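You operate a simulated robot arm through the tools that you are given. There is no shell and no other tool. Be economical: measure what you need, move in short steps, check, and stop when the job is done.

The job below is to be done with a simulated robot arm. You get a single attempt, and the scene is never put back.

JOB
Cure swatch four for the time printed on the base polish.
Fine: lamp rocker on for it, off after; swatch in the lamp drawer, drawer shut; one run; drop nothing. Where these are worked on the way, their far stop is far enough and under half their travel is too little: lamp rocker.

The check looks at the end state, three seconds after you hand in, the way a careful person would. Anything else that was tipped, shoved, dropped, spilled or broken makes it a failure.

ROBOT AND FRAMES
A 6-joint arm with a two-finger parallel gripper, fixed in place. Base frame: the origin is at the foot of the arm, x ahead of it, y to its left, z up; the work surface is at about z = 743. Lengths are in mm, angles in degrees, forces in N, time in s.
With the tool pointing down near the work surface it reaches from about 260 to 680 mm from the base axis. Its first joint turns from -66.0 to 66.0 degrees. Payload 2.9 kg.
Tool frame: the origin (TCP) lies between the finger pads and is the grasp point; the fingertips stand 30 mm ahead of it; z points along the fingers, y is the line along which they close. The gripper opens to 110 mm. The fingers are 20 mm wide and 10 mm thick; the gripper's body (48 by 112 mm) begins 55 mm behind the TCP.
Orientation is told as [roll, pitch, yaw] about the base's x, y, z axes, in that order, counted from this pose: with the fingers straight down and closing along the base's y, the tool's x points along the base's -x, its y along +y and its z along -z.

CONTROLS
- The arm moves only by the tool send_rows. Its argument "targets" is a list of rows, each an object (a shift or turn left out is 0, a gripper value left out holds the last) with "delta_pos": the shift along the base's x, y, z in units of 200 mm (1.0 is 200 mm), a list of three; "rot": the turn, a rotation vector about the base's x, y, z in units of 60 degrees (1.0 is 60 degrees), a list of three; "fingers": the opening, from 0 (shut) to 1 (fully open). In form: [{"delta_pos": [tx, ty, tz], "rot": [rx, ry, rz], "fingers": fingers}, ...]. A call has 1 to 8 rows; each row is the pose to reach, as a shift and turn from the pose commanded when the call began. A call with a number of a shift or a turn outside -1 to 1 is refused whole. Each row takes 0.2 s and may step no farther than 50 mm and 8.6 degrees from the row before; otherwise, or with a gripper value out of range, the whole call is refused. Where a pose cannot be reached the arm comes as near as it can. A force on the tool above 40 N (or 10 N above the force at the start of the call, whichever is more), or a blocked arm, ends the call early, and 0.2 s more pass. Each finger travels about 108 mm/s and halts on what it meets, pressing with about 39 N; the grip force reading is that of the motor and also rises with nothing between the fingers. The clock runs only during rows and for 0.2 s after the last one: add rows that repeat a pose to give the fingers time. The reply holds the time, the measured pose of the TCP, the force on the tool along the base axes, the opening and the grip force, in the units named above and with some noise, with the torque about the TCP (base axes, N m) and any sound that the robot's microphone picked up.
- Cameras (640 x 400 px; columns grow to the right, rows downward): "scene" is fixed at [80.2, 434.2, 1385]; the picture's right is [-0.74, -0.67, 0.00], its down [-0.36, 0.40, -0.84] and it looks along [0.57, -0.63, -0.54] (base axes); focal length 318 px, centre (320, 200). "wrist" rides on the gripper at [72, 17, -103] in the tool frame; the picture's right is [-0.23, 0.97, 0.00], its down [-0.76, -0.18, -0.62] and it looks along [-0.61, -0.14, 0.78] (tool axes); focal length 222 px, centre (320, 200). There is no depth. A picture from a camera that has moved, and an enlarged one, comes with that camera's place and axes in the base frame and with its lens.
- grab_frame(camera): a new picture of that camera. The clock stands still meanwhile.
- enlarge(camera, box): a new picture of the part [left, top, right, bottom] of that camera's present view, enlarged. The clock stands still meanwhile.
- job_done(): hands the job in; it is judged then, once.

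Go step by step. Nothing tells you positions but the pictures and the camera data: compare them with the known pose of the tool, close in by small moves and look again before you grip or let go. The budget is 120 turns and 64 pictures, counting those below and the enlarged ones. Unless the task says otherwise, let go and move clear before handing in, and close with one line.

The tools are called after "Call:" as a command line: name --argument value ..., lists and objects as JSON in quotes. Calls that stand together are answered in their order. send_rows: Moves the arm, as the interface text tells. Its arguments: {"type":"object","properties":{"targets":{"type":"array","items":{"type":"object","properties":{"delta_pos":{"type":"array","items":{"type":"number"}},"rot":{"type":"array","items":{"type":"number"}},"fingers":{"type":"number"}}}}},"required":["targets"]} The other tools are called the same way: grab_frame (camera) takes a picture; enlarge (camera, box) takes an enlarged picture of a part of a camera's view; job_done () hands the job in.

At the start:

```text
t: 0.0
tcp_pos: [438.0, -65.0, 1115.1]
tool_rot: [-0.1, 0.0, 0.1]
contact_force: [0.1, 0.5, 0.6]
torque: [0.0, 0.01, 0.02]
finger_gap: 109.9
grasp_force: 0.0
```

scene: 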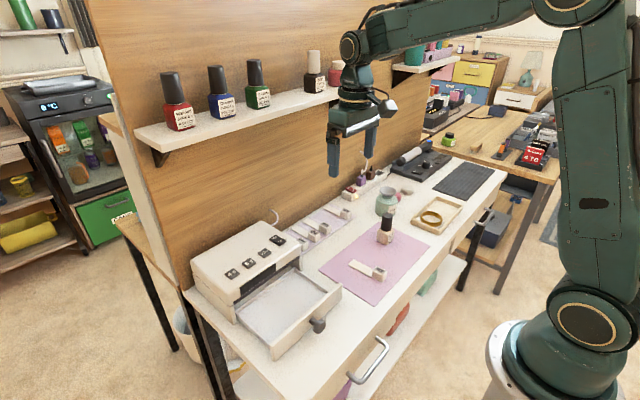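
wrist: 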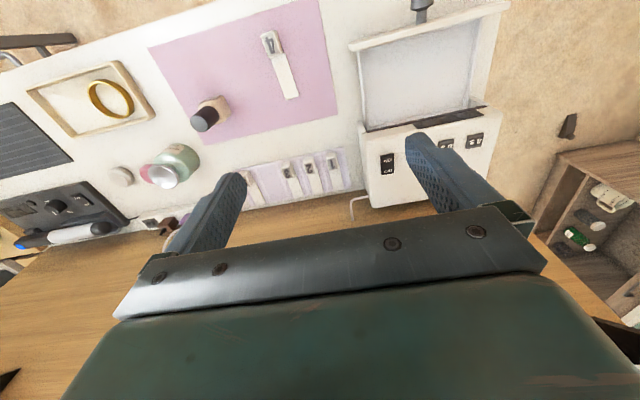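

I see the lamp unit with an open drawer, a pink mat carrying a swatch and a polish bottle, a row of other swatches, and bottles on the shelf. I'll read the labels first.

Call:
enlarge --camera "scene" --box '[180, 190, 350, 360]'

Call:
enlarge --camera "scene" --box '[140, 40, 380, 150]'

Call:
enlarge --camera "scene" --box '[270, 140, 450, 300]'

Call:
enlarge --camera "wrist" --box '[180, 10, 520, 220]'

```text
2.35 times, centred on (265, 275) of scene
camera zoom: at [80.2, 434.2, 1385.0], right [-0.74, -0.67, 0.0], down [-0.36, 0.4, -0.84], along [0.57, -0.63, -0.54], focal length 749 px, centre (449, 24)
```

zoom: 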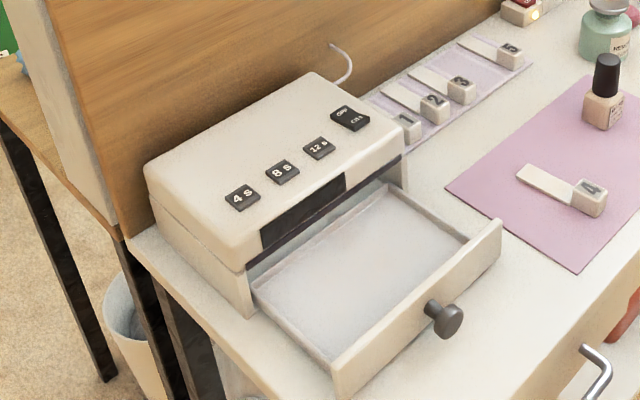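

```text
2.67 times, centred on (260, 95) of scene
camera zoom: at [80.2, 434.2, 1385.0], right [-0.74, -0.67, 0.0], down [-0.36, 0.4, -0.84], along [0.57, -0.63, -0.54], focal length 849 px, centre (480, 480)
```

zoom: 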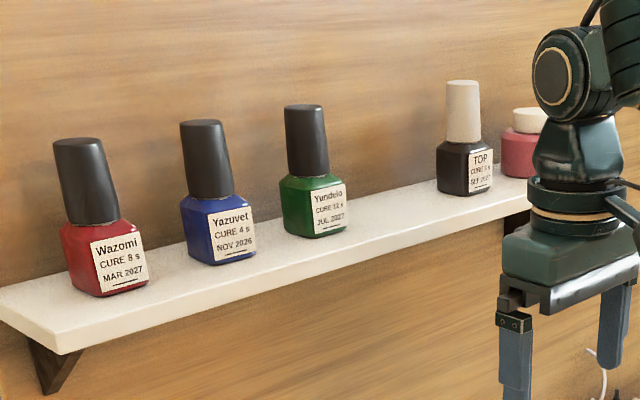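

```text
2.50 times, centred on (360, 220) of scene
camera zoom: at [80.2, 434.2, 1385.0], right [-0.74, -0.67, 0.0], down [-0.36, 0.4, -0.84], along [0.57, -0.63, -0.54], focal length 796 px, centre (220, 150)
```

zoom: 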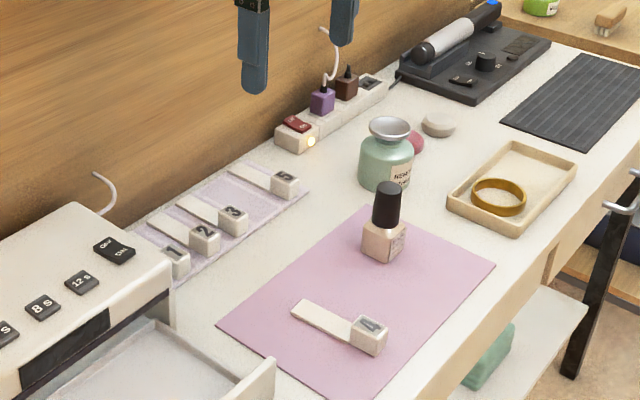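

```text
1.88 times, centred on (350, 115) of wrist
camera zoom: at [365.7, -49.0, 1218.5], right [0.23, 0.97, 0.0], down [0.76, -0.18, 0.62], along [0.61, -0.14, -0.78], focal length 418 px, centre (264, 360)
```

zoom: 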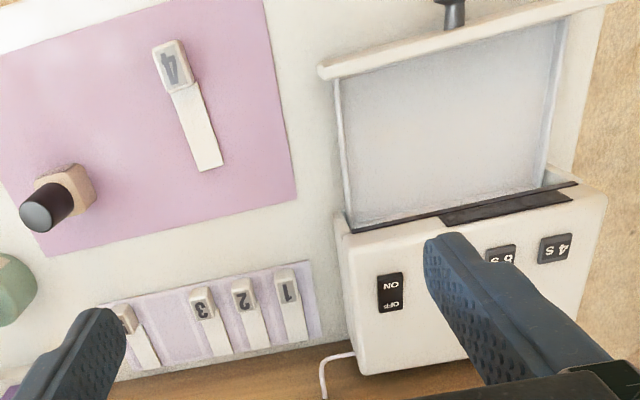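

The swatch tagged 4 lies on the pink mat. The nude bottle on the mat is probably the base, so I'll zoom in on its label and on the controls.

Call:
enlarge --camera "scene" --box '[366, 205, 406, 250]'

Call:
enlarge --camera "scene" --box '[300, 45, 350, 95]'

Call:
enlarge --camera "scene" --box '[225, 225, 295, 285]'

```text
8.89 times, centred on (386, 228) of scene
camera zoom: at [80.2, 434.2, 1385.0], right [-0.74, -0.67, 0.0], down [-0.36, 0.4, -0.84], along [0.57, -0.63, -0.54], focal length 2830 px, centre (-267, -44)
```

zoom: 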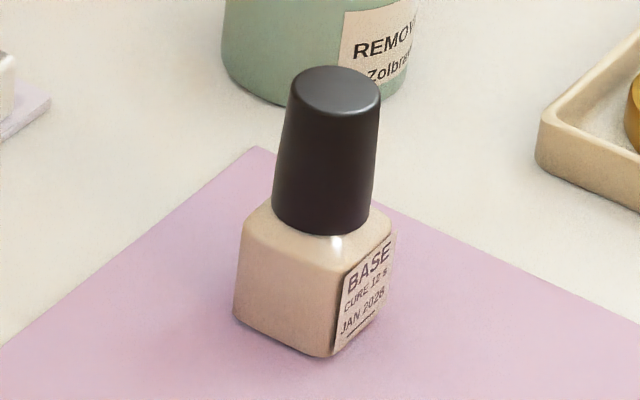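

```text
8.00 times, centred on (325, 70) of scene
camera zoom: at [80.2, 434.2, 1385.0], right [-0.74, -0.67, 0.0], down [-0.36, 0.4, -0.84], along [0.57, -0.63, -0.54], focal length 2547 px, centre (280, 1240)
```

zoom: 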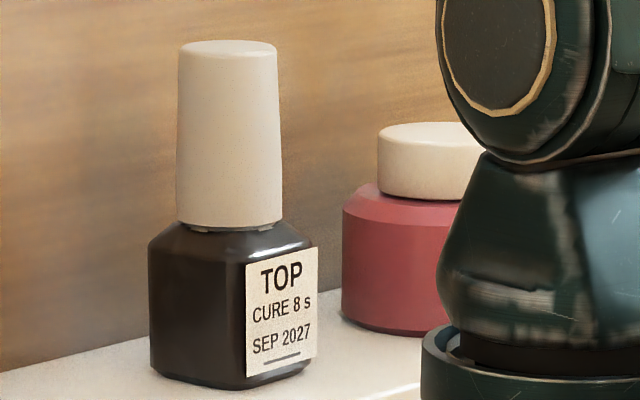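

```text
6.67 times, centred on (260, 255) of scene
camera zoom: at [80.2, 434.2, 1385.0], right [-0.74, -0.67, 0.0], down [-0.36, 0.4, -0.84], along [0.57, -0.63, -0.54], focal length 2123 px, centre (720, -167)
```

zoom: 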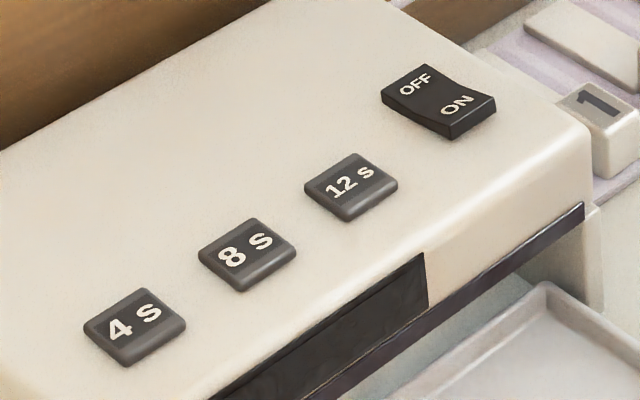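

The base label reads CURE 12 s; I'll check that again close up. The swatch block is near [377, -134], with its stick running towards +x, so I'll move above it.

Call:
send_rows --targets '[{"delta_pos": [-0.05, -0.06, -0.2], "fingers": 0.5}, {"delta_pos": [-0.1, -0.12, -0.4]}, {"delta_pos": [-0.15, -0.18, -0.6]}, {"delta_pos": [-0.2, -0.24, -0.8]}, {"delta_pos": [-0.25, -0.3, -1.0]}, {"delta_pos": [-0.3, -0.345, -1.0]}, {"delta_pos": [-0.3, -0.345, -1.0]}]'

Call:
grab_frame --camera "wrist"

```text
t: 1.6
tcp_pos: [378.8, -134.6, 912.2]
tool_rot: [0.0, 0.0, 0.0]
contact_force: [-0.5, 0.4, -0.7]
torque: [-0.02, 0.0, 0.04]
finger_gap: 54.9
grasp_force: 0.1
```

```text
54 pictures are left
camera wrist: at [307.2, -118.6, 1017.4], right [0.23, 0.97, 0.0], down [0.76, -0.18, 0.62], along [0.61, -0.14, -0.78], focal length 222 px, centre (320, 200)
```

wrist: 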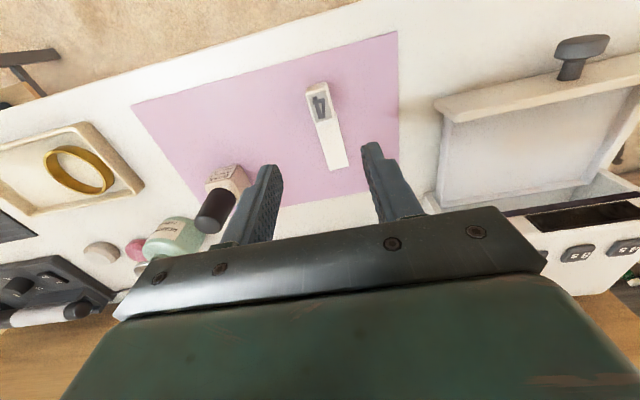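

I'm above the swatch. I'll zoom in on it and on the base label.

Call:
enlarge --camera "wrist" --box '[280, 70, 370, 180]'

Call:
enlarge --camera "wrist" --box '[190, 150, 260, 220]'

```text
3.64 times, centred on (325, 125) of wrist
camera zoom: at [307.2, -118.6, 1017.4], right [0.23, 0.97, 0.0], down [0.76, -0.18, 0.62], along [0.61, -0.14, -0.78], focal length 808 px, centre (302, 473)
```

zoom: 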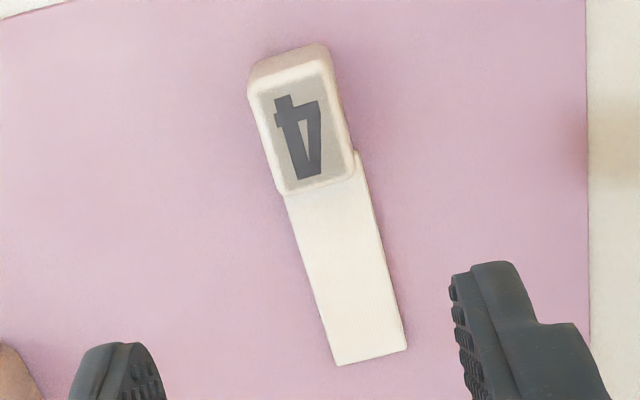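

```text
5.71 times, centred on (225, 185) of wrist
camera zoom: at [307.2, -118.6, 1017.4], right [0.23, 0.97, 0.0], down [0.76, -0.18, 0.62], along [0.61, -0.14, -0.78], focal length 1269 px, centre (863, 286)
```

zoom: 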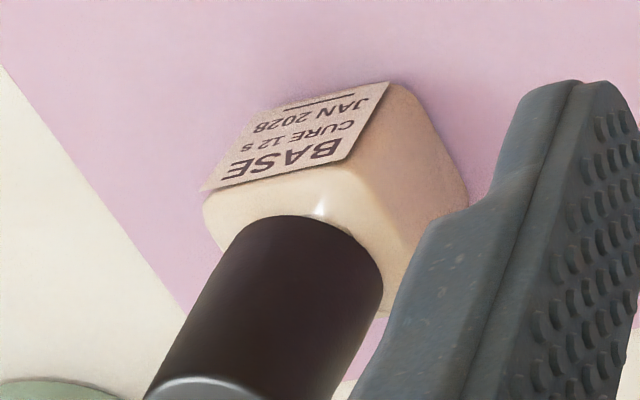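

The label confirms CURE 12 s. The block's centre is near [377, -133.5] and it's turned about 3°, so I'll descend with a slight yaw.

Call:
send_rows --targets '[{"delta_pos": [0, 0, -0.2], "rot": [0, 0, 0.05]}, {"delta_pos": [0, 0, -0.4], "rot": [0, 0, 0.05]}, {"delta_pos": [0, 0, -0.58], "rot": [0, 0, 0.05]}, {"delta_pos": [0, 0, -0.62], "rot": [0, 0, 0.05]}, {"delta_pos": [0, 0, -0.62], "rot": [0, 0, 0.05]}]'

Call:
grab_frame --camera "wrist"

Call:
enlarge --camera "scene" --box '[320, 200, 440, 300]'

```text
t: 2.8
tcp_pos: [378.6, -134.1, 789.3]
tool_rot: [0.0, 0.0, 3.0]
contact_force: [-0.7, 0.0, 0.5]
torque: [0.0, 0.03, -0.03]
finger_gap: 55.0
grasp_force: 0.1
```

```text
51 pictures are left
camera wrist: at [304.9, -122.1, 893.8], right [0.18, 0.98, 0.0], down [0.77, -0.14, 0.62], along [0.61, -0.11, -0.78], focal length 222 px, centre (320, 200)
```

wrist: 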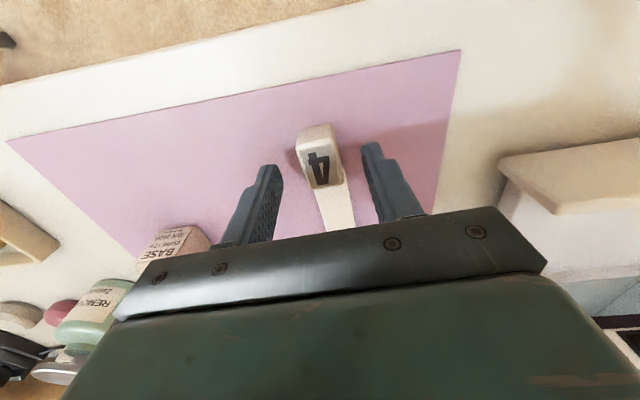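

```text
4.00 times, centred on (380, 250) of scene
camera zoom: at [80.2, 434.2, 1385.0], right [-0.74, -0.67, 0.0], down [-0.36, 0.4, -0.84], along [0.57, -0.63, -0.54], focal length 1274 px, centre (80, 0)
```

zoom: 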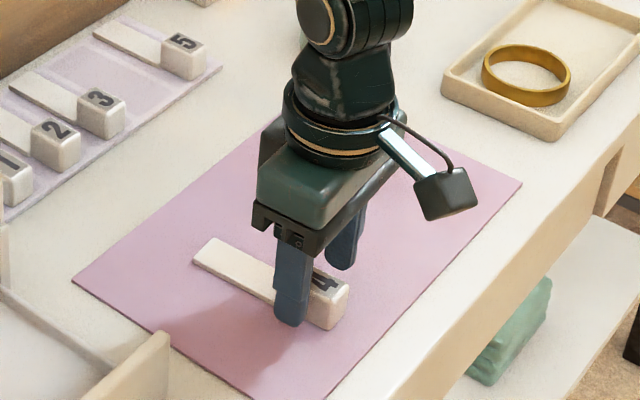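

The fingers straddle the block. I'll drop about 9 mm and close.

Call:
send_rows --targets '[{"delta_pos": [0, 0, -0.045]}, {"delta_pos": [0, 0, -0.045], "fingers": 0.3}, {"delta_pos": [0, 0, -0.045], "fingers": 0.1}, {"delta_pos": [0, 0, -0.045], "fingers": 0.1}, {"delta_pos": [0, 0, -0.045], "fingers": 0.1}]'

```text
t: 4.0
tcp_pos: [378.0, -134.9, 780.5]
tool_rot: [0.0, 0.0, 2.9]
contact_force: [0.7, 0.6, 0.7]
torque: [0.0, -0.05, 0.04]
finger_gap: 23.6
grasp_force: 39.4
```

I've gripped the block at 23.6 mm. I'll lift it and move over to the open drawer.

Call:
send_rows --targets '[{"delta_pos": [0, 0, 0.2]}, {"delta_pos": [0, 0, 0.4]}, {"delta_pos": [0, 0, 0.55]}, {"delta_pos": [0.03, 0.2, 0.55]}, {"delta_pos": [0.06, 0.4, 0.55]}, {"delta_pos": [0.1, 0.6, 0.55]}, {"delta_pos": [0.14, 0.8, 0.55]}, {"delta_pos": [0.18, 1.0, 0.55]}]'

Call:
send_rows --targets '[{"delta_pos": [0.08, 0.18, 0]}, {"delta_pos": [0.16, 0.18, 0]}, {"delta_pos": [0.16, 0.18, 0]}]'

Call:
grab_frame --camera "wrist"

Call:
enlarge --camera "scene" --box '[180, 180, 380, 360]'

```text
t: 5.8
tcp_pos: [414.2, 64.9, 892.2]
tool_rot: [0.0, 0.0, 2.8]
contact_force: [0.2, 0.5, -0.9]
torque: [-0.03, 0.04, 0.02]
finger_gap: 23.5
grasp_force: 38.7
```

```text
t: 6.6
tcp_pos: [446.8, 101.5, 891.5]
tool_rot: [0.0, 0.0, 3.0]
contact_force: [-1.0, 0.2, -0.6]
torque: [-0.02, -0.01, 0.03]
finger_gap: 23.7
grasp_force: 38.6
```

```text
49 pictures are left
camera wrist: at [373.7, 114.5, 995.3], right [0.18, 0.98, 0.0], down [0.77, -0.14, 0.62], along [0.61, -0.11, -0.78], focal length 222 px, centre (320, 200)
```

wrist: 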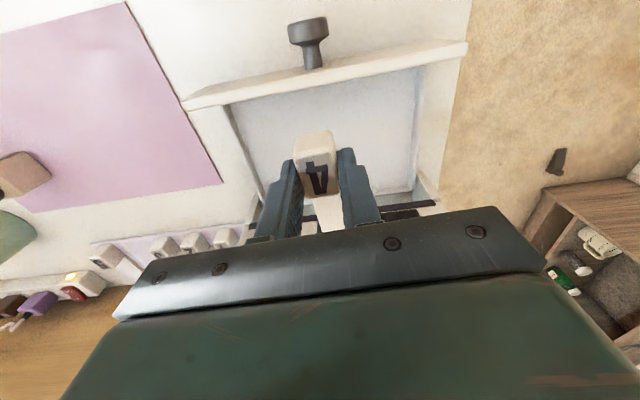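

```text
2.22 times, centred on (280, 270) of scene
camera zoom: at [80.2, 434.2, 1385.0], right [-0.74, -0.67, 0.0], down [-0.36, 0.4, -0.84], along [0.57, -0.63, -0.54], focal length 708 px, centre (409, 44)
```

zoom: 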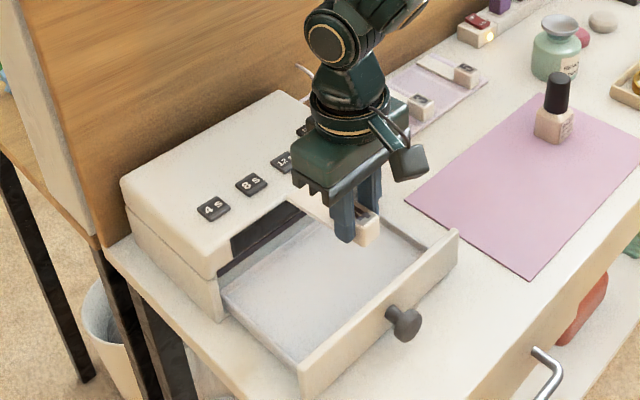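

The swatch is over the drawer: block around x 431–463, tip near 540, interior about 417–560. I'll lower to just above the floor and look.

Call:
send_rows --targets '[{"delta_pos": [0.015, 0, -0.2]}, {"delta_pos": [0.015, 0, -0.38]}, {"delta_pos": [0.015, 0, -0.42]}, {"delta_pos": [0.015, 0, -0.42]}]'

Call:
enlarge --camera "scene" --box '[220, 220, 360, 350]'

Call:
grab_frame --camera "wrist"

```text
t: 7.6
tcp_pos: [450.1, 101.0, 806.3]
tool_rot: [0.0, 0.0, 3.0]
contact_force: [0.2, 0.6, 0.9]
torque: [0.0, 0.0, -0.01]
finger_gap: 23.6
grasp_force: 39.2
```

```text
3.08 times, centred on (290, 285) of scene
camera zoom: at [80.2, 434.2, 1385.0], right [-0.74, -0.67, 0.0], down [-0.36, 0.4, -0.84], along [0.57, -0.63, -0.54], focal length 980 px, centre (412, -62)
```

zoom: 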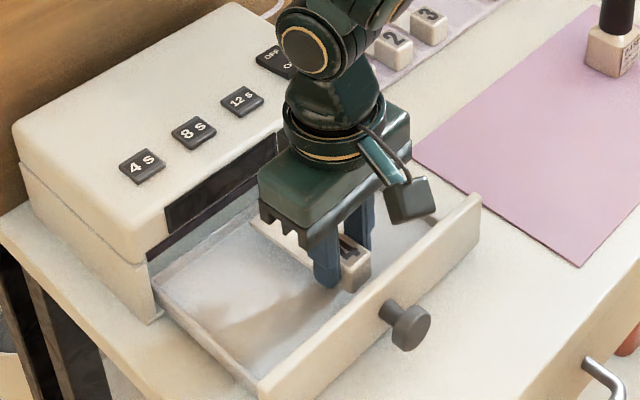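

```text
46 pictures are left
camera wrist: at [377.6, 112.8, 910.7], right [0.18, 0.98, 0.0], down [0.77, -0.14, 0.62], along [0.61, -0.11, -0.78], focal length 222 px, centre (320, 200)
```

wrist: 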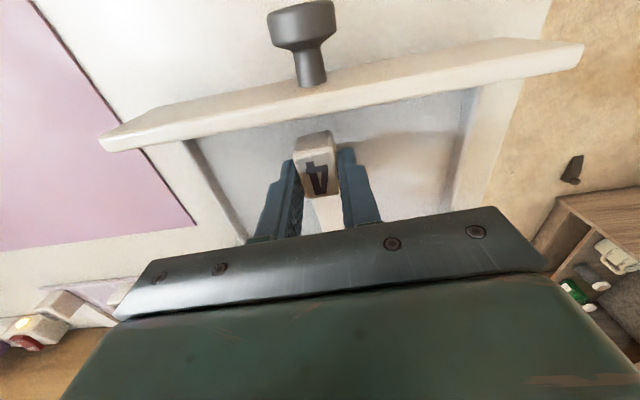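

There's clear space around the block, so I'll lower in small steps and watch the force.

Call:
send_rows --targets '[{"delta_pos": [0, 0, -0.015]}, {"delta_pos": [0, 0, -0.03]}, {"delta_pos": [0, 0, -0.045]}]'

Call:
enlarge --camera "scene" --box '[270, 250, 330, 300]'

```text
t: 8.4
tcp_pos: [450.0, 102.1, 798.5]
tool_rot: [0.1, -0.1, 3.0]
contact_force: [-0.5, 0.3, -0.2]
torque: [-0.01, 0.01, 0.0]
finger_gap: 23.5
grasp_force: 39.1
```

```text
8.00 times, centred on (300, 275) of scene
camera zoom: at [80.2, 434.2, 1385.0], right [-0.74, -0.67, 0.0], down [-0.36, 0.4, -0.84], along [0.57, -0.63, -0.54], focal length 2547 px, centre (480, -400)
```

zoom: 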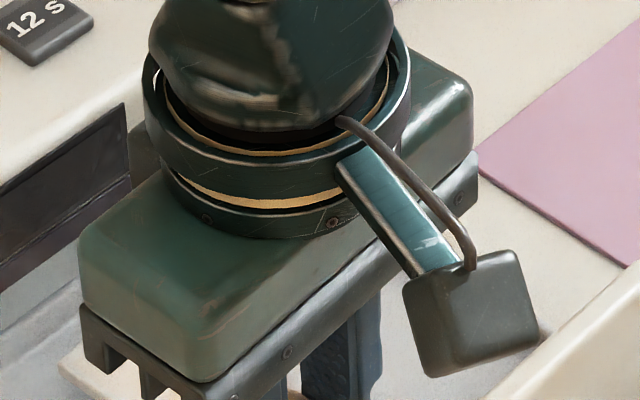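

No contact yet at TCP 798, so I'll keep lowering.

Call:
send_rows --targets '[{"delta_pos": [0, 0, -0.01]}, {"delta_pos": [0, 0, -0.02]}]'

Call:
send_rows --targets '[{"delta_pos": [0, 0, -0.01]}]'

Call:
send_rows --targets '[{"delta_pos": [0, 0, -0.01]}]'

```text
t: 9.0
tcp_pos: [449.2, 101.0, 795.0]
tool_rot: [0.0, 0.0, 3.0]
contact_force: [1.0, -0.4, -0.5]
torque: [-0.01, -0.03, 0.01]
finger_gap: 23.5
grasp_force: 38.8
```

```text
t: 9.4
tcp_pos: [448.2, 101.8, 792.1]
tool_rot: [0.0, 0.0, 3.0]
contact_force: [-0.7, -0.6, 0.3]
torque: [-0.02, -0.01, 0.0]
finger_gap: 23.6
grasp_force: 38.8
```

```text
t: 9.8
tcp_pos: [449.0, 101.1, 790.2]
tool_rot: [0.0, 0.0, 3.0]
contact_force: [0.0, -0.7, -0.7]
torque: [0.0, -0.01, 0.01]
finger_gap: 23.6
grasp_force: 38.2
```

Call:
send_rows --targets '[{"delta_pos": [0, 0, -0.01]}]'

Call:
enlarge --camera "scene" --box '[270, 280, 330, 330]'

```text
t: 10.2
tcp_pos: [450.3, 102.8, 789.1]
tool_rot: [0.2, -0.2, 3.0]
contact_force: [-1.1, 2.4, 17.6]
torque: [0.07, 0.07, 0.0]
finger_gap: 23.6
grasp_force: 38.9
```

```text
8.00 times, centred on (300, 305) of scene
camera zoom: at [80.0, 434.2, 1385.0], right [-0.74, -0.67, 0.0], down [-0.36, 0.4, -0.84], along [0.57, -0.63, -0.54], focal length 2547 px, centre (480, -640)
```

zoom: 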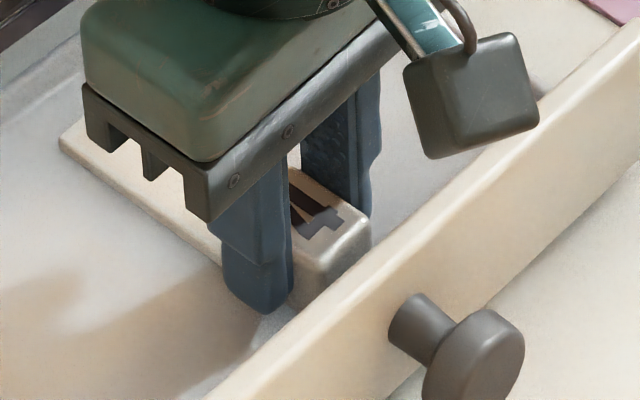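

The swatch is touching the drawer floor at 17 N. I'll ease up slightly, open the fingers and lift out.

Call:
send_rows --targets '[{"delta_pos": [0, 0, 0.005]}, {"delta_pos": [0, 0, 0.005], "fingers": 0.35}, {"delta_pos": [0, 0, 0.005], "fingers": 0.4}, {"delta_pos": [0, 0, 0.005], "fingers": 0.4}, {"delta_pos": [0, 0, 0.15]}, {"delta_pos": [0, 0, 0.35]}, {"delta_pos": [0, 0, 0.55]}, {"delta_pos": [0, 0, 0.7]}]'

Call:
grab_frame --camera "wrist"

```text
t: 12.0
tcp_pos: [448.2, 102.9, 927.4]
tool_rot: [0.1, 0.0, 3.1]
contact_force: [-0.1, 0.2, -0.5]
torque: [0.04, 0.01, 0.03]
finger_gap: 43.7
grasp_force: 0.0
```

```text
43 pictures are left
camera wrist: at [375.4, 115.6, 1031.6], right [0.18, 0.98, 0.0], down [0.77, -0.14, 0.62], along [0.61, -0.11, -0.78], focal length 222 px, centre (320, 200)
```

wrist: 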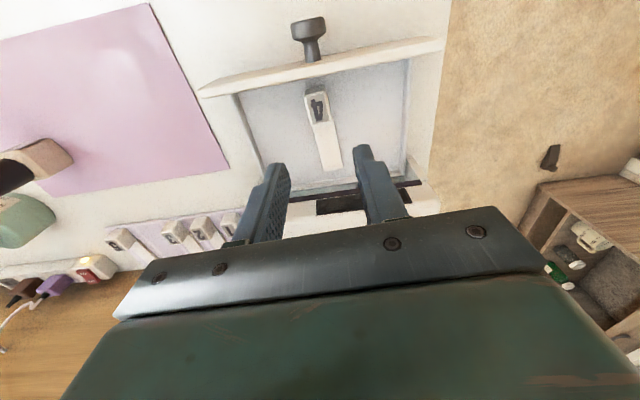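

The swatch lies flat inside the drawer. Next I'll go round to the front of the knob (about [372, 104, 775]) with closed fingers to push the drawer shut.

Call:
send_rows --targets '[{"delta_pos": [-0.2, 0, 0], "rot": [0, 0, -0.05], "fingers": 0}, {"delta_pos": [-0.4, 0, 0], "rot": [0, 0, -0.05]}, {"delta_pos": [-0.62, 0, 0], "rot": [0, 0, -0.05]}, {"delta_pos": [-0.64, 0, -0.2], "rot": [0, 0, -0.05]}, {"delta_pos": [-0.64, 0, -0.4], "rot": [0, 0, -0.05]}, {"delta_pos": [-0.64, 0, -0.6], "rot": [0, 0, -0.05]}, {"delta_pos": [-0.64, 0, -0.66], "rot": [0, 0, -0.05]}, {"delta_pos": [-0.64, 0, -0.66], "rot": [0, 0, -0.05]}]'

Call:
grab_frame --camera "wrist"

Call:
enlarge --camera "scene" --box '[220, 230, 380, 370]'

```text
t: 13.8
tcp_pos: [323.5, 101.6, 796.2]
tool_rot: [-0.1, 0.0, 0.0]
contact_force: [0.3, 0.2, 0.8]
torque: [0.0, 0.01, -0.02]
finger_gap: 0.2
grasp_force: 37.8
```

```text
42 pictures are left
camera wrist: at [249.8, 117.6, 901.0], right [0.23, 0.97, 0.0], down [0.76, -0.18, 0.62], along [0.61, -0.14, -0.78], focal length 222 px, centre (320, 200)
```

wrist: 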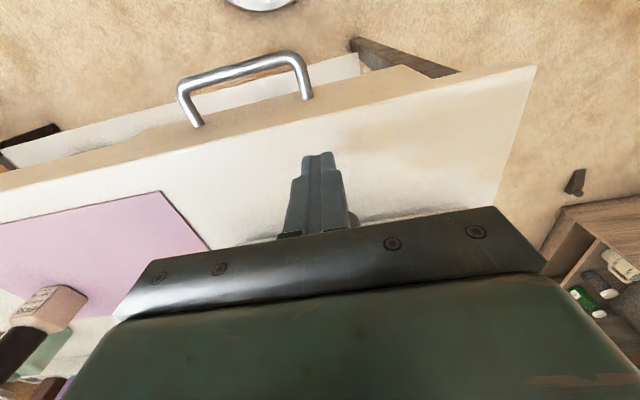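

```text
2.86 times, centred on (300, 300) of scene
camera zoom: at [80.2, 434.2, 1385.0], right [-0.74, -0.67, 0.0], down [-0.36, 0.4, -0.84], along [0.57, -0.63, -0.54], focal length 910 px, centre (377, -86)
```

zoom: 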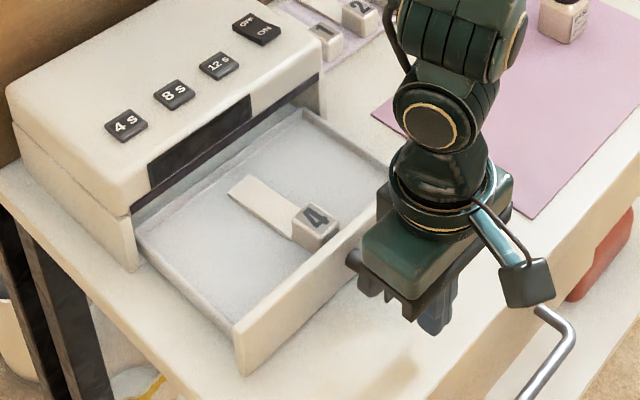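

The fingers are in front of the knob, so I'll push towards +x slowly.

Call:
send_rows --targets '[{"delta_pos": [0.05, 0, 0]}, {"delta_pos": [0.1, 0, 0]}, {"delta_pos": [0.14, 0, 0]}, {"delta_pos": [0.18, 0, 0]}, {"delta_pos": [0.22, 0, 0]}, {"delta_pos": [0.26, 0, 0]}, {"delta_pos": [0.3, 0, 0]}, {"delta_pos": [0.34, 0, 0]}]'

Call:
enlarge --camera "scene" --box '[220, 230, 380, 370]'

```text
t: 15.6
tcp_pos: [389.4, 102.0, 795.4]
tool_rot: [0.1, 0.1, 0.0]
contact_force: [-0.1, -0.2, -0.2]
torque: [0.02, -0.01, 0.0]
finger_gap: 0.0
grasp_force: 37.3
```

```text
2.86 times, centred on (300, 300) of scene
camera zoom: at [80.2, 434.2, 1385.0], right [-0.74, -0.67, 0.0], down [-0.36, 0.4, -0.84], along [0.57, -0.63, -0.54], focal length 910 px, centre (377, -86)
```

zoom: 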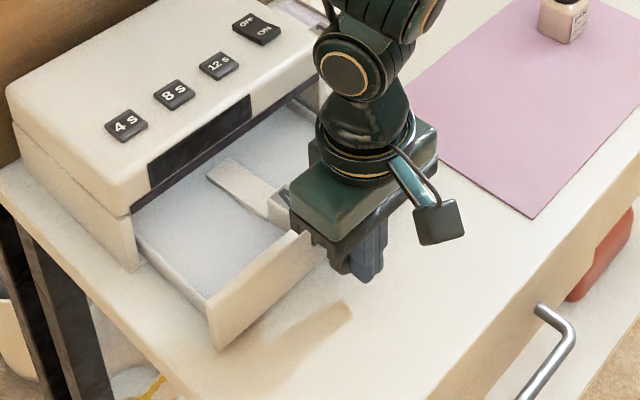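

The drawer is sliding in and the swatch is riding along with it. I'll keep pushing.

Call:
send_rows --targets '[{"delta_pos": [0.04, 0, 0]}, {"delta_pos": [0.08, 0, 0]}, {"delta_pos": [0.12, 0, 0]}, {"delta_pos": [0.16, 0, 0]}, {"delta_pos": [0.2, 0, 0]}, {"delta_pos": [0.24, 0, 0]}, {"delta_pos": [0.28, 0, 0]}, {"delta_pos": [0.32, 0, 0]}]'

Call:
enlarge --camera "scene" --box '[220, 220, 380, 360]'

```text
t: 17.4
tcp_pos: [452.5, 101.4, 795.9]
tool_rot: [0.1, 0.0, 0.0]
contact_force: [-0.1, -0.4, -0.4]
torque: [-0.02, 0.02, 0.04]
finger_gap: 0.0
grasp_force: 37.6
```

```text
2.86 times, centred on (300, 290) of scene
camera zoom: at [80.2, 434.2, 1385.0], right [-0.74, -0.67, 0.0], down [-0.36, 0.4, -0.84], along [0.57, -0.63, -0.54], focal length 910 px, centre (377, -57)
```

zoom: 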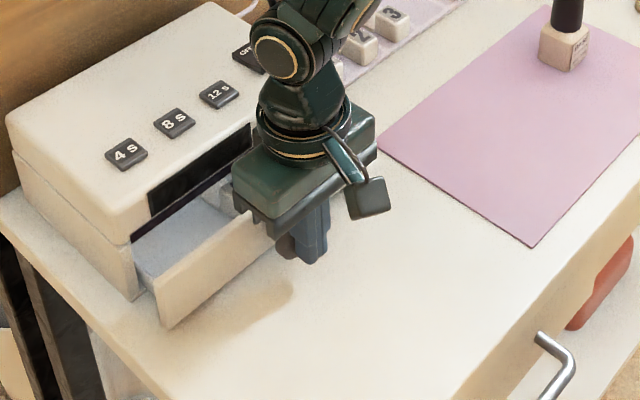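

About 50 mm remain, and I'll push more gently until it stops.

Call:
send_rows --targets '[{"delta_pos": [0.035, 0, 0]}, {"delta_pos": [0.07, 0, 0]}, {"delta_pos": [0.105, 0, 0]}, {"delta_pos": [0.14, 0, 0]}, {"delta_pos": [0.175, 0, 0]}, {"delta_pos": [0.21, 0, 0]}, {"delta_pos": [0.24, 0, 0]}]'

Call:
enlarge --camera "scene" --box '[200, 210, 360, 350]'

```text
t: 19.0
tcp_pos: [490.7, 101.1, 793.0]
tool_rot: [-0.1, 1.5, 0.2]
contact_force: [-3.5, -0.9, 1.8]
torque: [0.05, 0.01, 0.02]
finger_gap: 0.0
grasp_force: 37.4
stopped in row 7: the force on the tool passed its limit at 45 N (the readings are from after the stop); the commanded pose is now the measured one
```

```text
2.86 times, centred on (280, 280) of scene
camera zoom: at [80.2, 434.2, 1385.0], right [-0.74, -0.67, 0.0], down [-0.36, 0.4, -0.84], along [0.57, -0.63, -0.54], focal length 910 px, centre (434, -29)
```

zoom: 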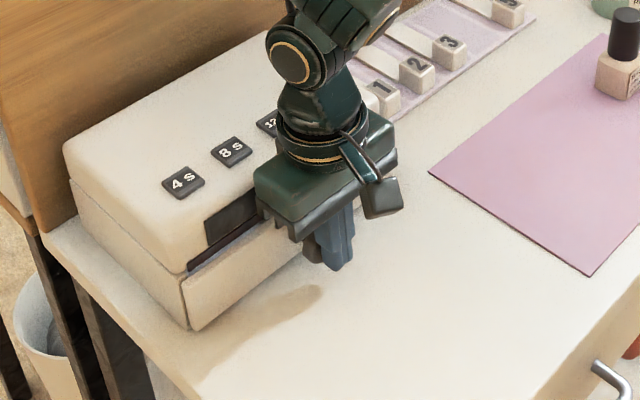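

The drawer hit its stop and looks flush. I'll back off, rise, straighten the pitch and check it along with the controls.

Call:
send_rows --targets '[{"delta_pos": [-0.1, 0, 0], "rot": [0, -0.025, 0]}, {"delta_pos": [-0.2, 0, 0.1], "rot": [0, -0.025, 0]}, {"delta_pos": [-0.2, 0, 0.3], "rot": [0, -0.025, 0]}, {"delta_pos": [-0.2, -0.1, 0.5], "rot": [0, -0.025, 0]}, {"delta_pos": [-0.2, -0.2, 0.7], "rot": [0, -0.025, 0]}, {"delta_pos": [-0.1, -0.3, 0.8], "rot": [0, -0.025, 0]}, {"delta_pos": [0.1, -0.36, 0.8], "rot": [0, -0.025, 0]}, {"delta_pos": [0.1, -0.36, 0.8], "rot": [0, -0.025, 0]}]'

Call:
grab_frame --camera "wrist"

Call:
enlarge --camera "scene" --box '[180, 210, 340, 350]'

```text
t: 20.8
tcp_pos: [512.3, 23.1, 955.1]
tool_rot: [0.0, -0.1, 0.2]
contact_force: [-0.1, 0.1, -0.3]
torque: [-0.01, 0.01, -0.01]
finger_gap: 0.0
grasp_force: 37.6
```

```text
37 pictures are left
camera wrist: at [439.4, 39.7, 1058.9], right [0.22, 0.97, 0.0], down [0.76, -0.17, 0.62], along [0.61, -0.14, -0.78], focal length 222 px, centre (320, 200)
```

wrist: 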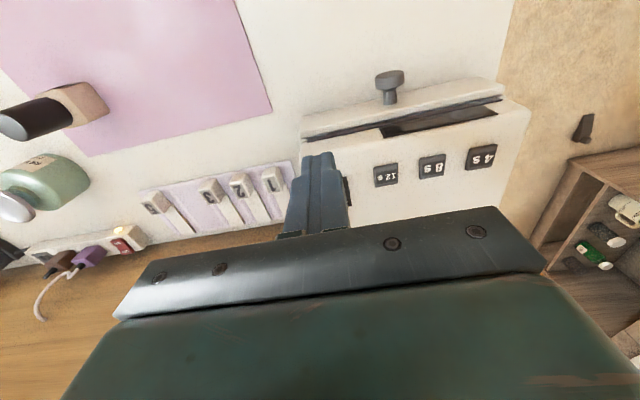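

```text
2.86 times, centred on (260, 280) of scene
camera zoom: at [80.3, 434.2, 1385.0], right [-0.74, -0.67, 0.0], down [-0.36, 0.4, -0.84], along [0.57, -0.63, -0.54], focal length 910 px, centre (491, -29)
```

zoom: 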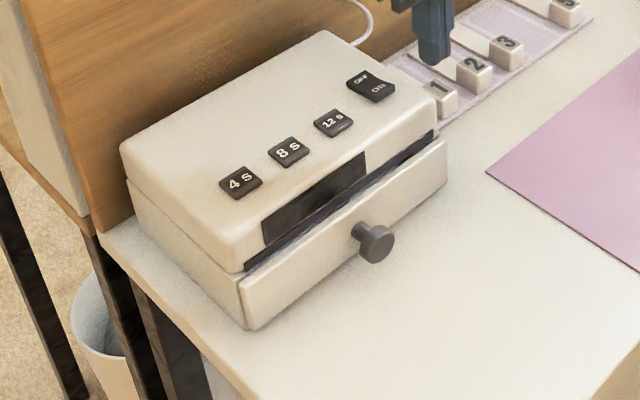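

I'll zoom in to see whether the drawer is fully closed.

Call:
enlarge --camera "wrist" --box '[280, 60, 540, 220]'

Call:
enlarge --camera "scene" --box '[255, 250, 345, 330]'

```text
2.46 times, centred on (410, 140) of wrist
camera zoom: at [439.4, 39.7, 1058.9], right [0.22, 0.97, 0.0], down [0.76, -0.17, 0.62], along [0.61, -0.14, -0.78], focal length 547 px, centre (98, 348)
```

zoom: 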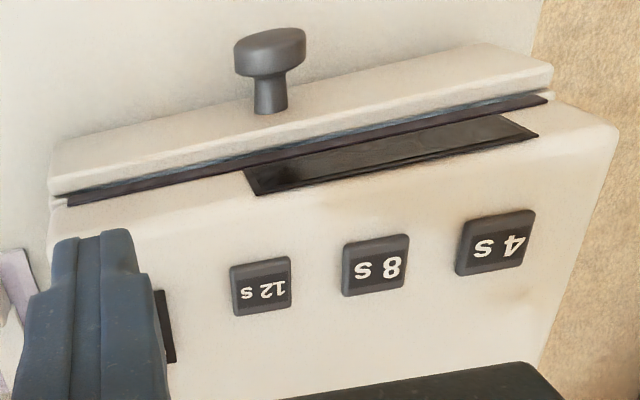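

```text
5.00 times, centred on (300, 290) of scene
camera zoom: at [80.3, 434.2, 1385.0], right [-0.74, -0.67, 0.0], down [-0.36, 0.4, -0.84], along [0.57, -0.63, -0.54], focal length 1592 px, centre (420, -250)
```

zoom: 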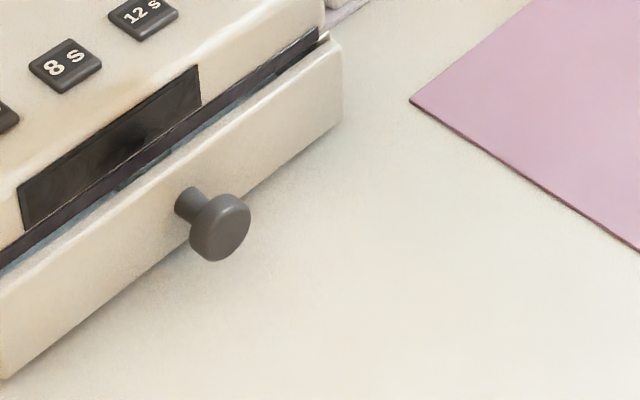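

Call:
enlarge --camera "scene" --box '[225, 270, 275, 305]'

Call:
enlarge --camera "scene" --box '[285, 240, 325, 275]'

```text
11.43 times, centred on (250, 288) of scene
camera zoom: at [80.3, 434.2, 1385.0], right [-0.74, -0.67, 0.0], down [-0.36, 0.4, -0.84], along [0.57, -0.63, -0.54], focal length 3639 px, centre (1120, -800)
```

zoom: 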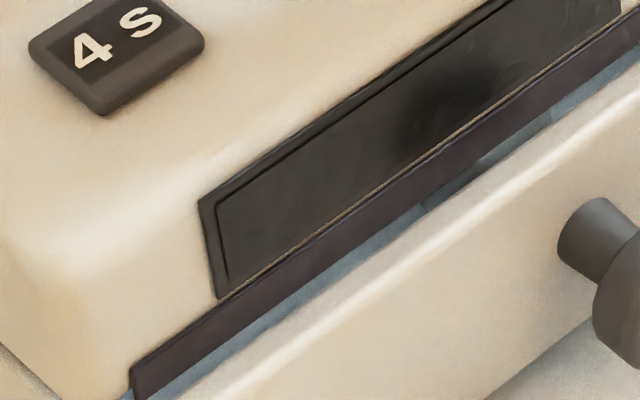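

```text
11.43 times, centred on (305, 258) of scene
camera zoom: at [80.3, 434.2, 1385.0], right [-0.74, -0.67, 0.0], down [-0.36, 0.4, -0.84], along [0.57, -0.63, -0.54], focal length 3639 px, centre (491, -457)
```

zoom: 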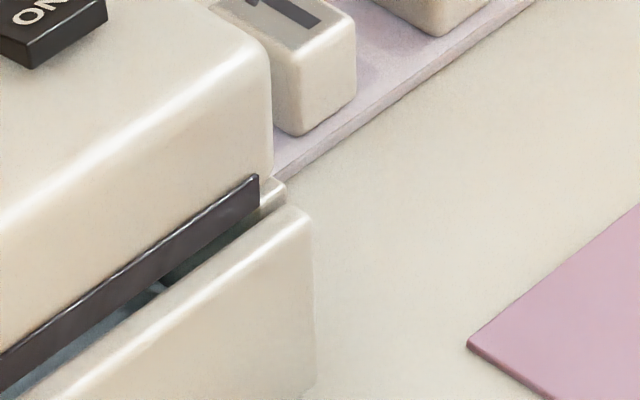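

I can see a thin slit above the panel, which may just be how it's built. I'll push the knob once more to be sure it's at the stop.

Call:
send_rows --targets '[{"delta_pos": [-0.2, 0.1, 0]}, {"delta_pos": [-0.36, 0.2, -0.1]}, {"delta_pos": [-0.36, 0.3, -0.25]}, {"delta_pos": [-0.36, 0.39, -0.4]}, {"delta_pos": [-0.36, 0.39, -0.6]}, {"delta_pos": [-0.36, 0.39, -0.8]}, {"delta_pos": [-0.3, 0.39, -0.8]}, {"delta_pos": [-0.2, 0.39, -0.8]}]'

Call:
send_rows --targets '[{"delta_pos": [0.03, 0, 0]}, {"delta_pos": [0.06, 0, 0]}, {"delta_pos": [0.09, 0, 0]}, {"delta_pos": [0.1, 0, 0]}, {"delta_pos": [0.11, 0, 0]}, {"delta_pos": [0.12, 0, 0]}, {"delta_pos": [0.13, 0, 0]}, {"delta_pos": [0.14, 0, 0]}]'

```text
t: 22.6
tcp_pos: [470.2, 107.7, 791.8]
tool_rot: [-0.1, -0.1, 0.3]
contact_force: [0.1, -0.5, 0.2]
torque: [0.02, -0.02, 0.02]
finger_gap: 0.1
grasp_force: 37.7
```

```text
t: 24.3
tcp_pos: [489.1, 106.6, 793.2]
tool_rot: [-0.1, 1.1, 0.4]
contact_force: [-6.6, -0.6, 7.6]
torque: [0.04, -0.06, -0.05]
finger_gap: 0.0
grasp_force: 37.8
stopped in row 8: the force on the tool passed its limit at 41 N (the readings are from after the stop); the commanded pose is now the measured one
```

The stop is at the same place, so the drawer is shut. I'll back off, rise, and stand to the side of the rocker for a close look.

Call:
send_rows --targets '[{"delta_pos": [-0.1, 0, 0], "rot": [0, -0.02, 0]}, {"delta_pos": [-0.2, 0, 0.1], "rot": [0, -0.02, 0]}, {"delta_pos": [-0.2, 0, 0.3], "rot": [0, -0.02, 0]}, {"delta_pos": [-0.2, 0, 0.5], "rot": [0, -0.02, 0]}, {"delta_pos": [-0.1, 0, 0.7], "rot": [0, -0.02, 0]}, {"delta_pos": [0.08, 0, 0.7], "rot": [0, -0.02, 0]}, {"delta_pos": [0.2, -0.03, 0.7], "rot": [0, -0.02, 0]}, {"delta_pos": [0.2, -0.03, 0.7], "rot": [0, -0.02, 0]}]'

Call:
grab_frame --camera "wrist"

```text
t: 26.1
tcp_pos: [528.6, 97.5, 932.3]
tool_rot: [-0.3, -0.2, 0.3]
contact_force: [-0.2, -0.1, -0.7]
torque: [-0.02, 0.01, -0.01]
finger_gap: 0.0
grasp_force: 37.9
```

```text
31 pictures are left
camera wrist: at [456.1, 114.9, 1036.8], right [0.22, 0.98, 0.0], down [0.76, -0.17, 0.63], along [0.61, -0.14, -0.78], focal length 222 px, centre (320, 200)
```

wrist: 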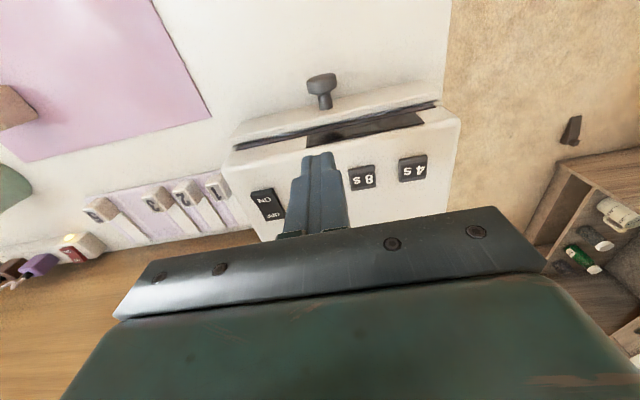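

Call:
enlarge --camera "wrist" --box '[220, 130, 340, 240]'

Call:
enlarge --camera "scene" --box '[230, 220, 330, 300]'

```text
3.64 times, centred on (280, 185) of wrist
camera zoom: at [456.1, 114.9, 1036.8], right [0.22, 0.98, 0.0], down [0.76, -0.17, 0.63], along [0.61, -0.14, -0.78], focal length 808 px, centre (466, 254)
```

zoom: 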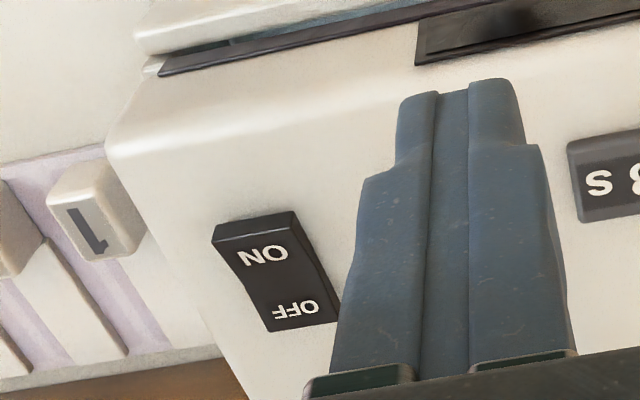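

```text
5.00 times, centred on (280, 260) of scene
camera zoom: at [80.2, 434.2, 1385.0], right [-0.74, -0.67, 0.0], down [-0.36, 0.4, -0.84], along [0.57, -0.63, -0.54], focal length 1592 px, centre (520, -100)
```

zoom: 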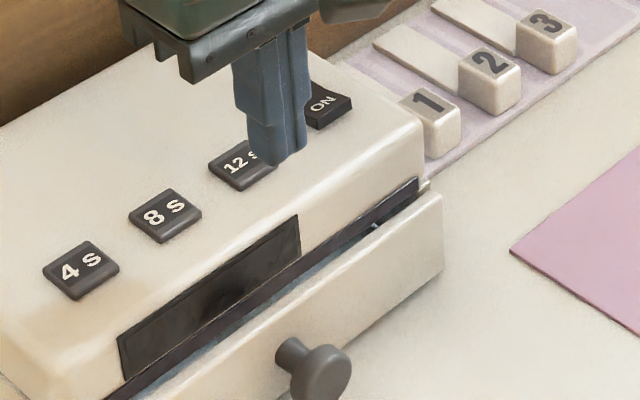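

The rocker runs from about x 586 (ON end, raised) to 625 (OFF end) at y≈20, z≈843. I'll hover over the ON end.

Call:
send_rows --targets '[{"delta_pos": [0.1, -0.13, -0.0]}, {"delta_pos": [0.2, -0.26, -0.05]}, {"delta_pos": [0.3, -0.387, -0.12]}, {"delta_pos": [0.3, -0.387, -0.2]}, {"delta_pos": [0.3, -0.387, -0.2]}]'

Call:
enlarge --camera "scene" --box '[230, 200, 350, 290]'

Call:
grab_frame --camera "wrist"

```text
t: 27.3
tcp_pos: [590.0, 22.5, 893.0]
tool_rot: [-0.2, -0.2, 0.2]
contact_force: [-0.3, 0.1, -0.2]
torque: [0.0, -0.03, -0.01]
finger_gap: 0.3
grasp_force: 37.3
```

```text
4.44 times, centred on (290, 245) of scene
camera zoom: at [80.2, 434.2, 1385.0], right [-0.74, -0.67, 0.0], down [-0.36, 0.4, -0.84], along [0.57, -0.63, -0.54], focal length 1415 px, centre (453, 0)
```

zoom: 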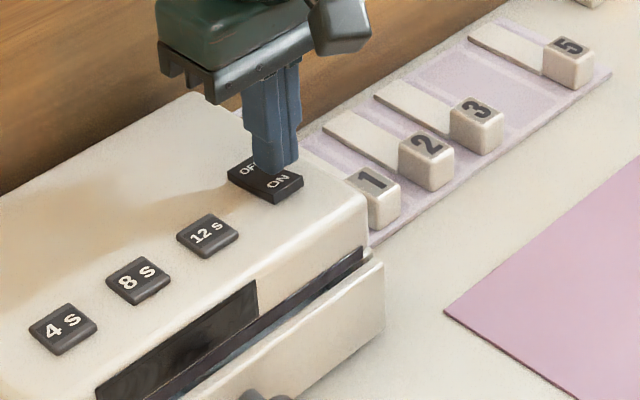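

```text
27 pictures are left
camera wrist: at [516.3, 38.7, 997.1], right [0.22, 0.98, 0.0], down [0.76, -0.17, 0.63], along [0.61, -0.14, -0.78], focal length 222 px, centre (320, 200)
```

wrist: 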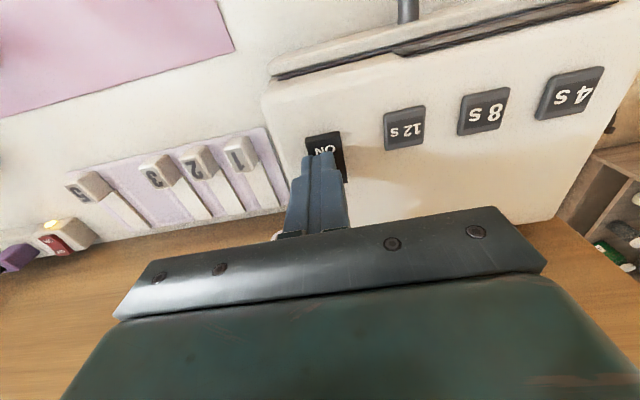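

The tip is right above the ON end. I'll shift 3 mm in y and press down step by step.

Call:
send_rows --targets '[{"delta_pos": [0, 0.012, -0.03]}, {"delta_pos": [0, 0.012, -0.05]}, {"delta_pos": [0, 0.012, -0.065]}, {"delta_pos": [0, 0.012, -0.075]}, {"delta_pos": [0, 0.012, -0.085]}, {"delta_pos": [0, 0.012, -0.095]}, {"delta_pos": [0, 0.012, -0.105]}]'

Call:
enlarge --camera "scene" --box '[260, 220, 320, 270]'

```text
t: 28.0
tcp_pos: [590.7, 24.1, 886.8]
tool_rot: [-0.3, -0.3, 0.3]
contact_force: [-4.0, -1.3, 4.6]
torque: [0.0, 0.09, 0.02]
finger_gap: 0.1
grasp_force: 37.6
stopped in row 3: the force on the tool passed its limit at 45 N (the readings are from after the stop); the commanded pose is now the measured one
```

```text
8.00 times, centred on (290, 245) of scene
camera zoom: at [80.1, 434.2, 1385.0], right [-0.74, -0.67, 0.0], down [-0.36, 0.4, -0.84], along [0.57, -0.63, -0.54], focal length 2547 px, centre (560, -160)
```

zoom: 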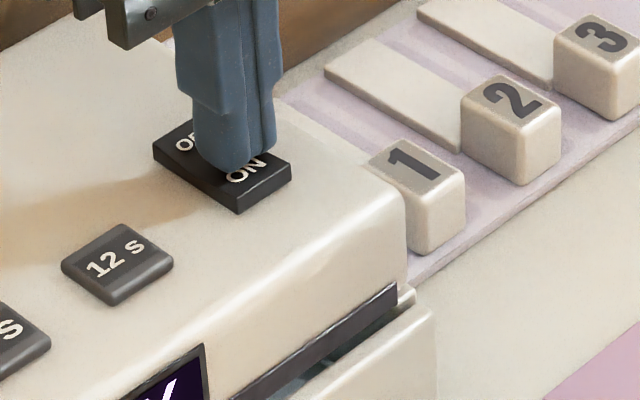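

The display has lit up. I'll rise and check the rocker state and the display.

Call:
send_rows --targets '[{"delta_pos": [0, 0, 0.08]}, {"delta_pos": [-0.1, 0.05, 0.18]}, {"delta_pos": [-0.1, 0.05, 0.18]}]'

Call:
enlarge --camera "scene" --box '[240, 220, 330, 295]'

Call:
grab_frame --camera "wrist"

```text
t: 28.8
tcp_pos: [570.3, 34.7, 924.0]
tool_rot: [-0.3, -0.3, 0.2]
contact_force: [0.0, 0.7, -0.1]
torque: [0.03, -0.01, 0.01]
finger_gap: 0.0
grasp_force: 37.4
```

```text
5.33 times, centred on (285, 258) of scene
camera zoom: at [80.2, 434.2, 1385.0], right [-0.74, -0.67, 0.0], down [-0.36, 0.4, -0.84], along [0.57, -0.63, -0.54], focal length 1698 px, centre (507, -107)
```

zoom: 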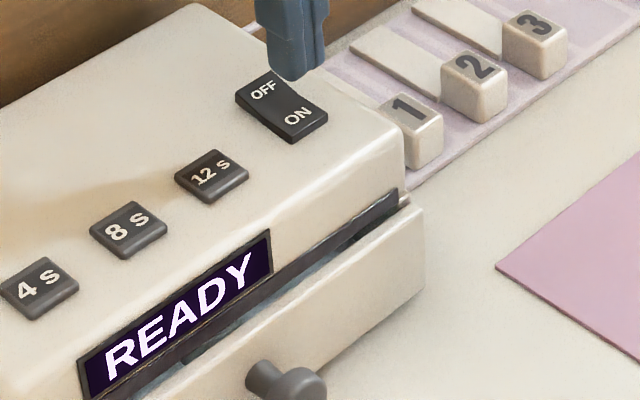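

```text
24 pictures are left
camera wrist: at [497.8, 51.1, 1027.5], right [0.22, 0.97, 0.0], down [0.76, -0.17, 0.63], along [0.61, -0.14, -0.78], focal length 222 px, centre (320, 200)
```

wrist: 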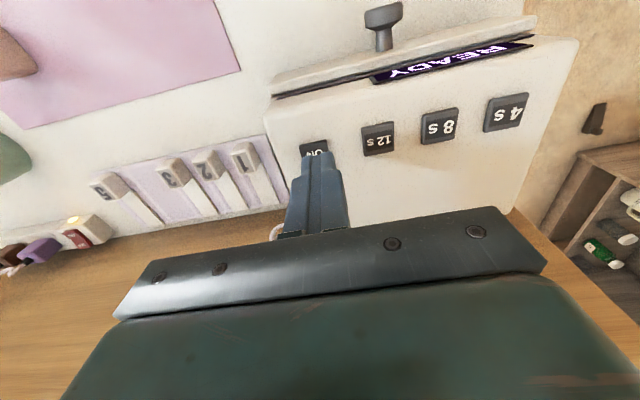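

The display says READY. I put the 12 s button at [581.5, 82, ~852] and will hover above it.

Call:
send_rows --targets '[{"delta_pos": [0.028, 0.12, 0]}, {"delta_pos": [0.056, 0.237, -0.05]}, {"delta_pos": [0.056, 0.237, -0.12]}, {"delta_pos": [0.056, 0.237, -0.12]}]'

Call:
enlarge --camera "scene" --box '[240, 220, 320, 290]'

Call:
enlarge --camera "wrist" --box '[260, 90, 400, 200]'

```text
t: 29.8
tcp_pos: [580.8, 81.3, 897.4]
tool_rot: [-0.2, -0.3, 0.2]
contact_force: [0.8, 0.1, -0.3]
torque: [0.03, 0.0, -0.01]
finger_gap: 0.0
grasp_force: 37.5
```

```text
5.71 times, centred on (280, 255) of scene
camera zoom: at [80.2, 434.2, 1385.0], right [-0.74, -0.67, 0.0], down [-0.36, 0.4, -0.84], along [0.57, -0.63, -0.54], focal length 1819 px, centre (549, -114)
```

zoom: 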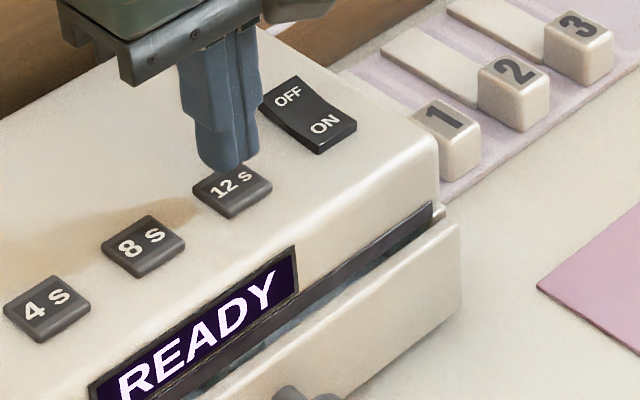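

```text
3.64 times, centred on (330, 145) of wrist
camera zoom: at [509.0, 97.8, 1002.3], right [0.22, 0.97, 0.0], down [0.76, -0.17, 0.63], along [0.61, -0.14, -0.78], focal length 808 px, centre (284, 400)
```

zoom: 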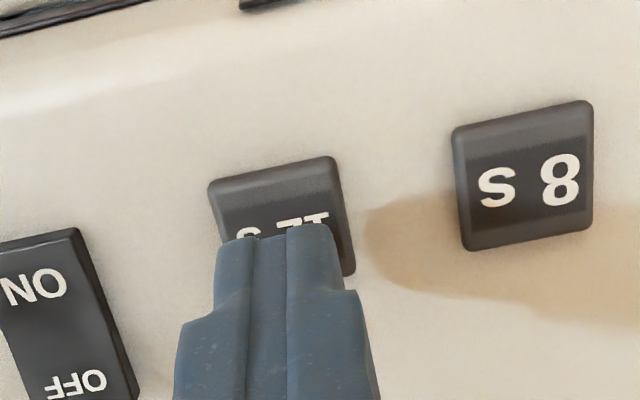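

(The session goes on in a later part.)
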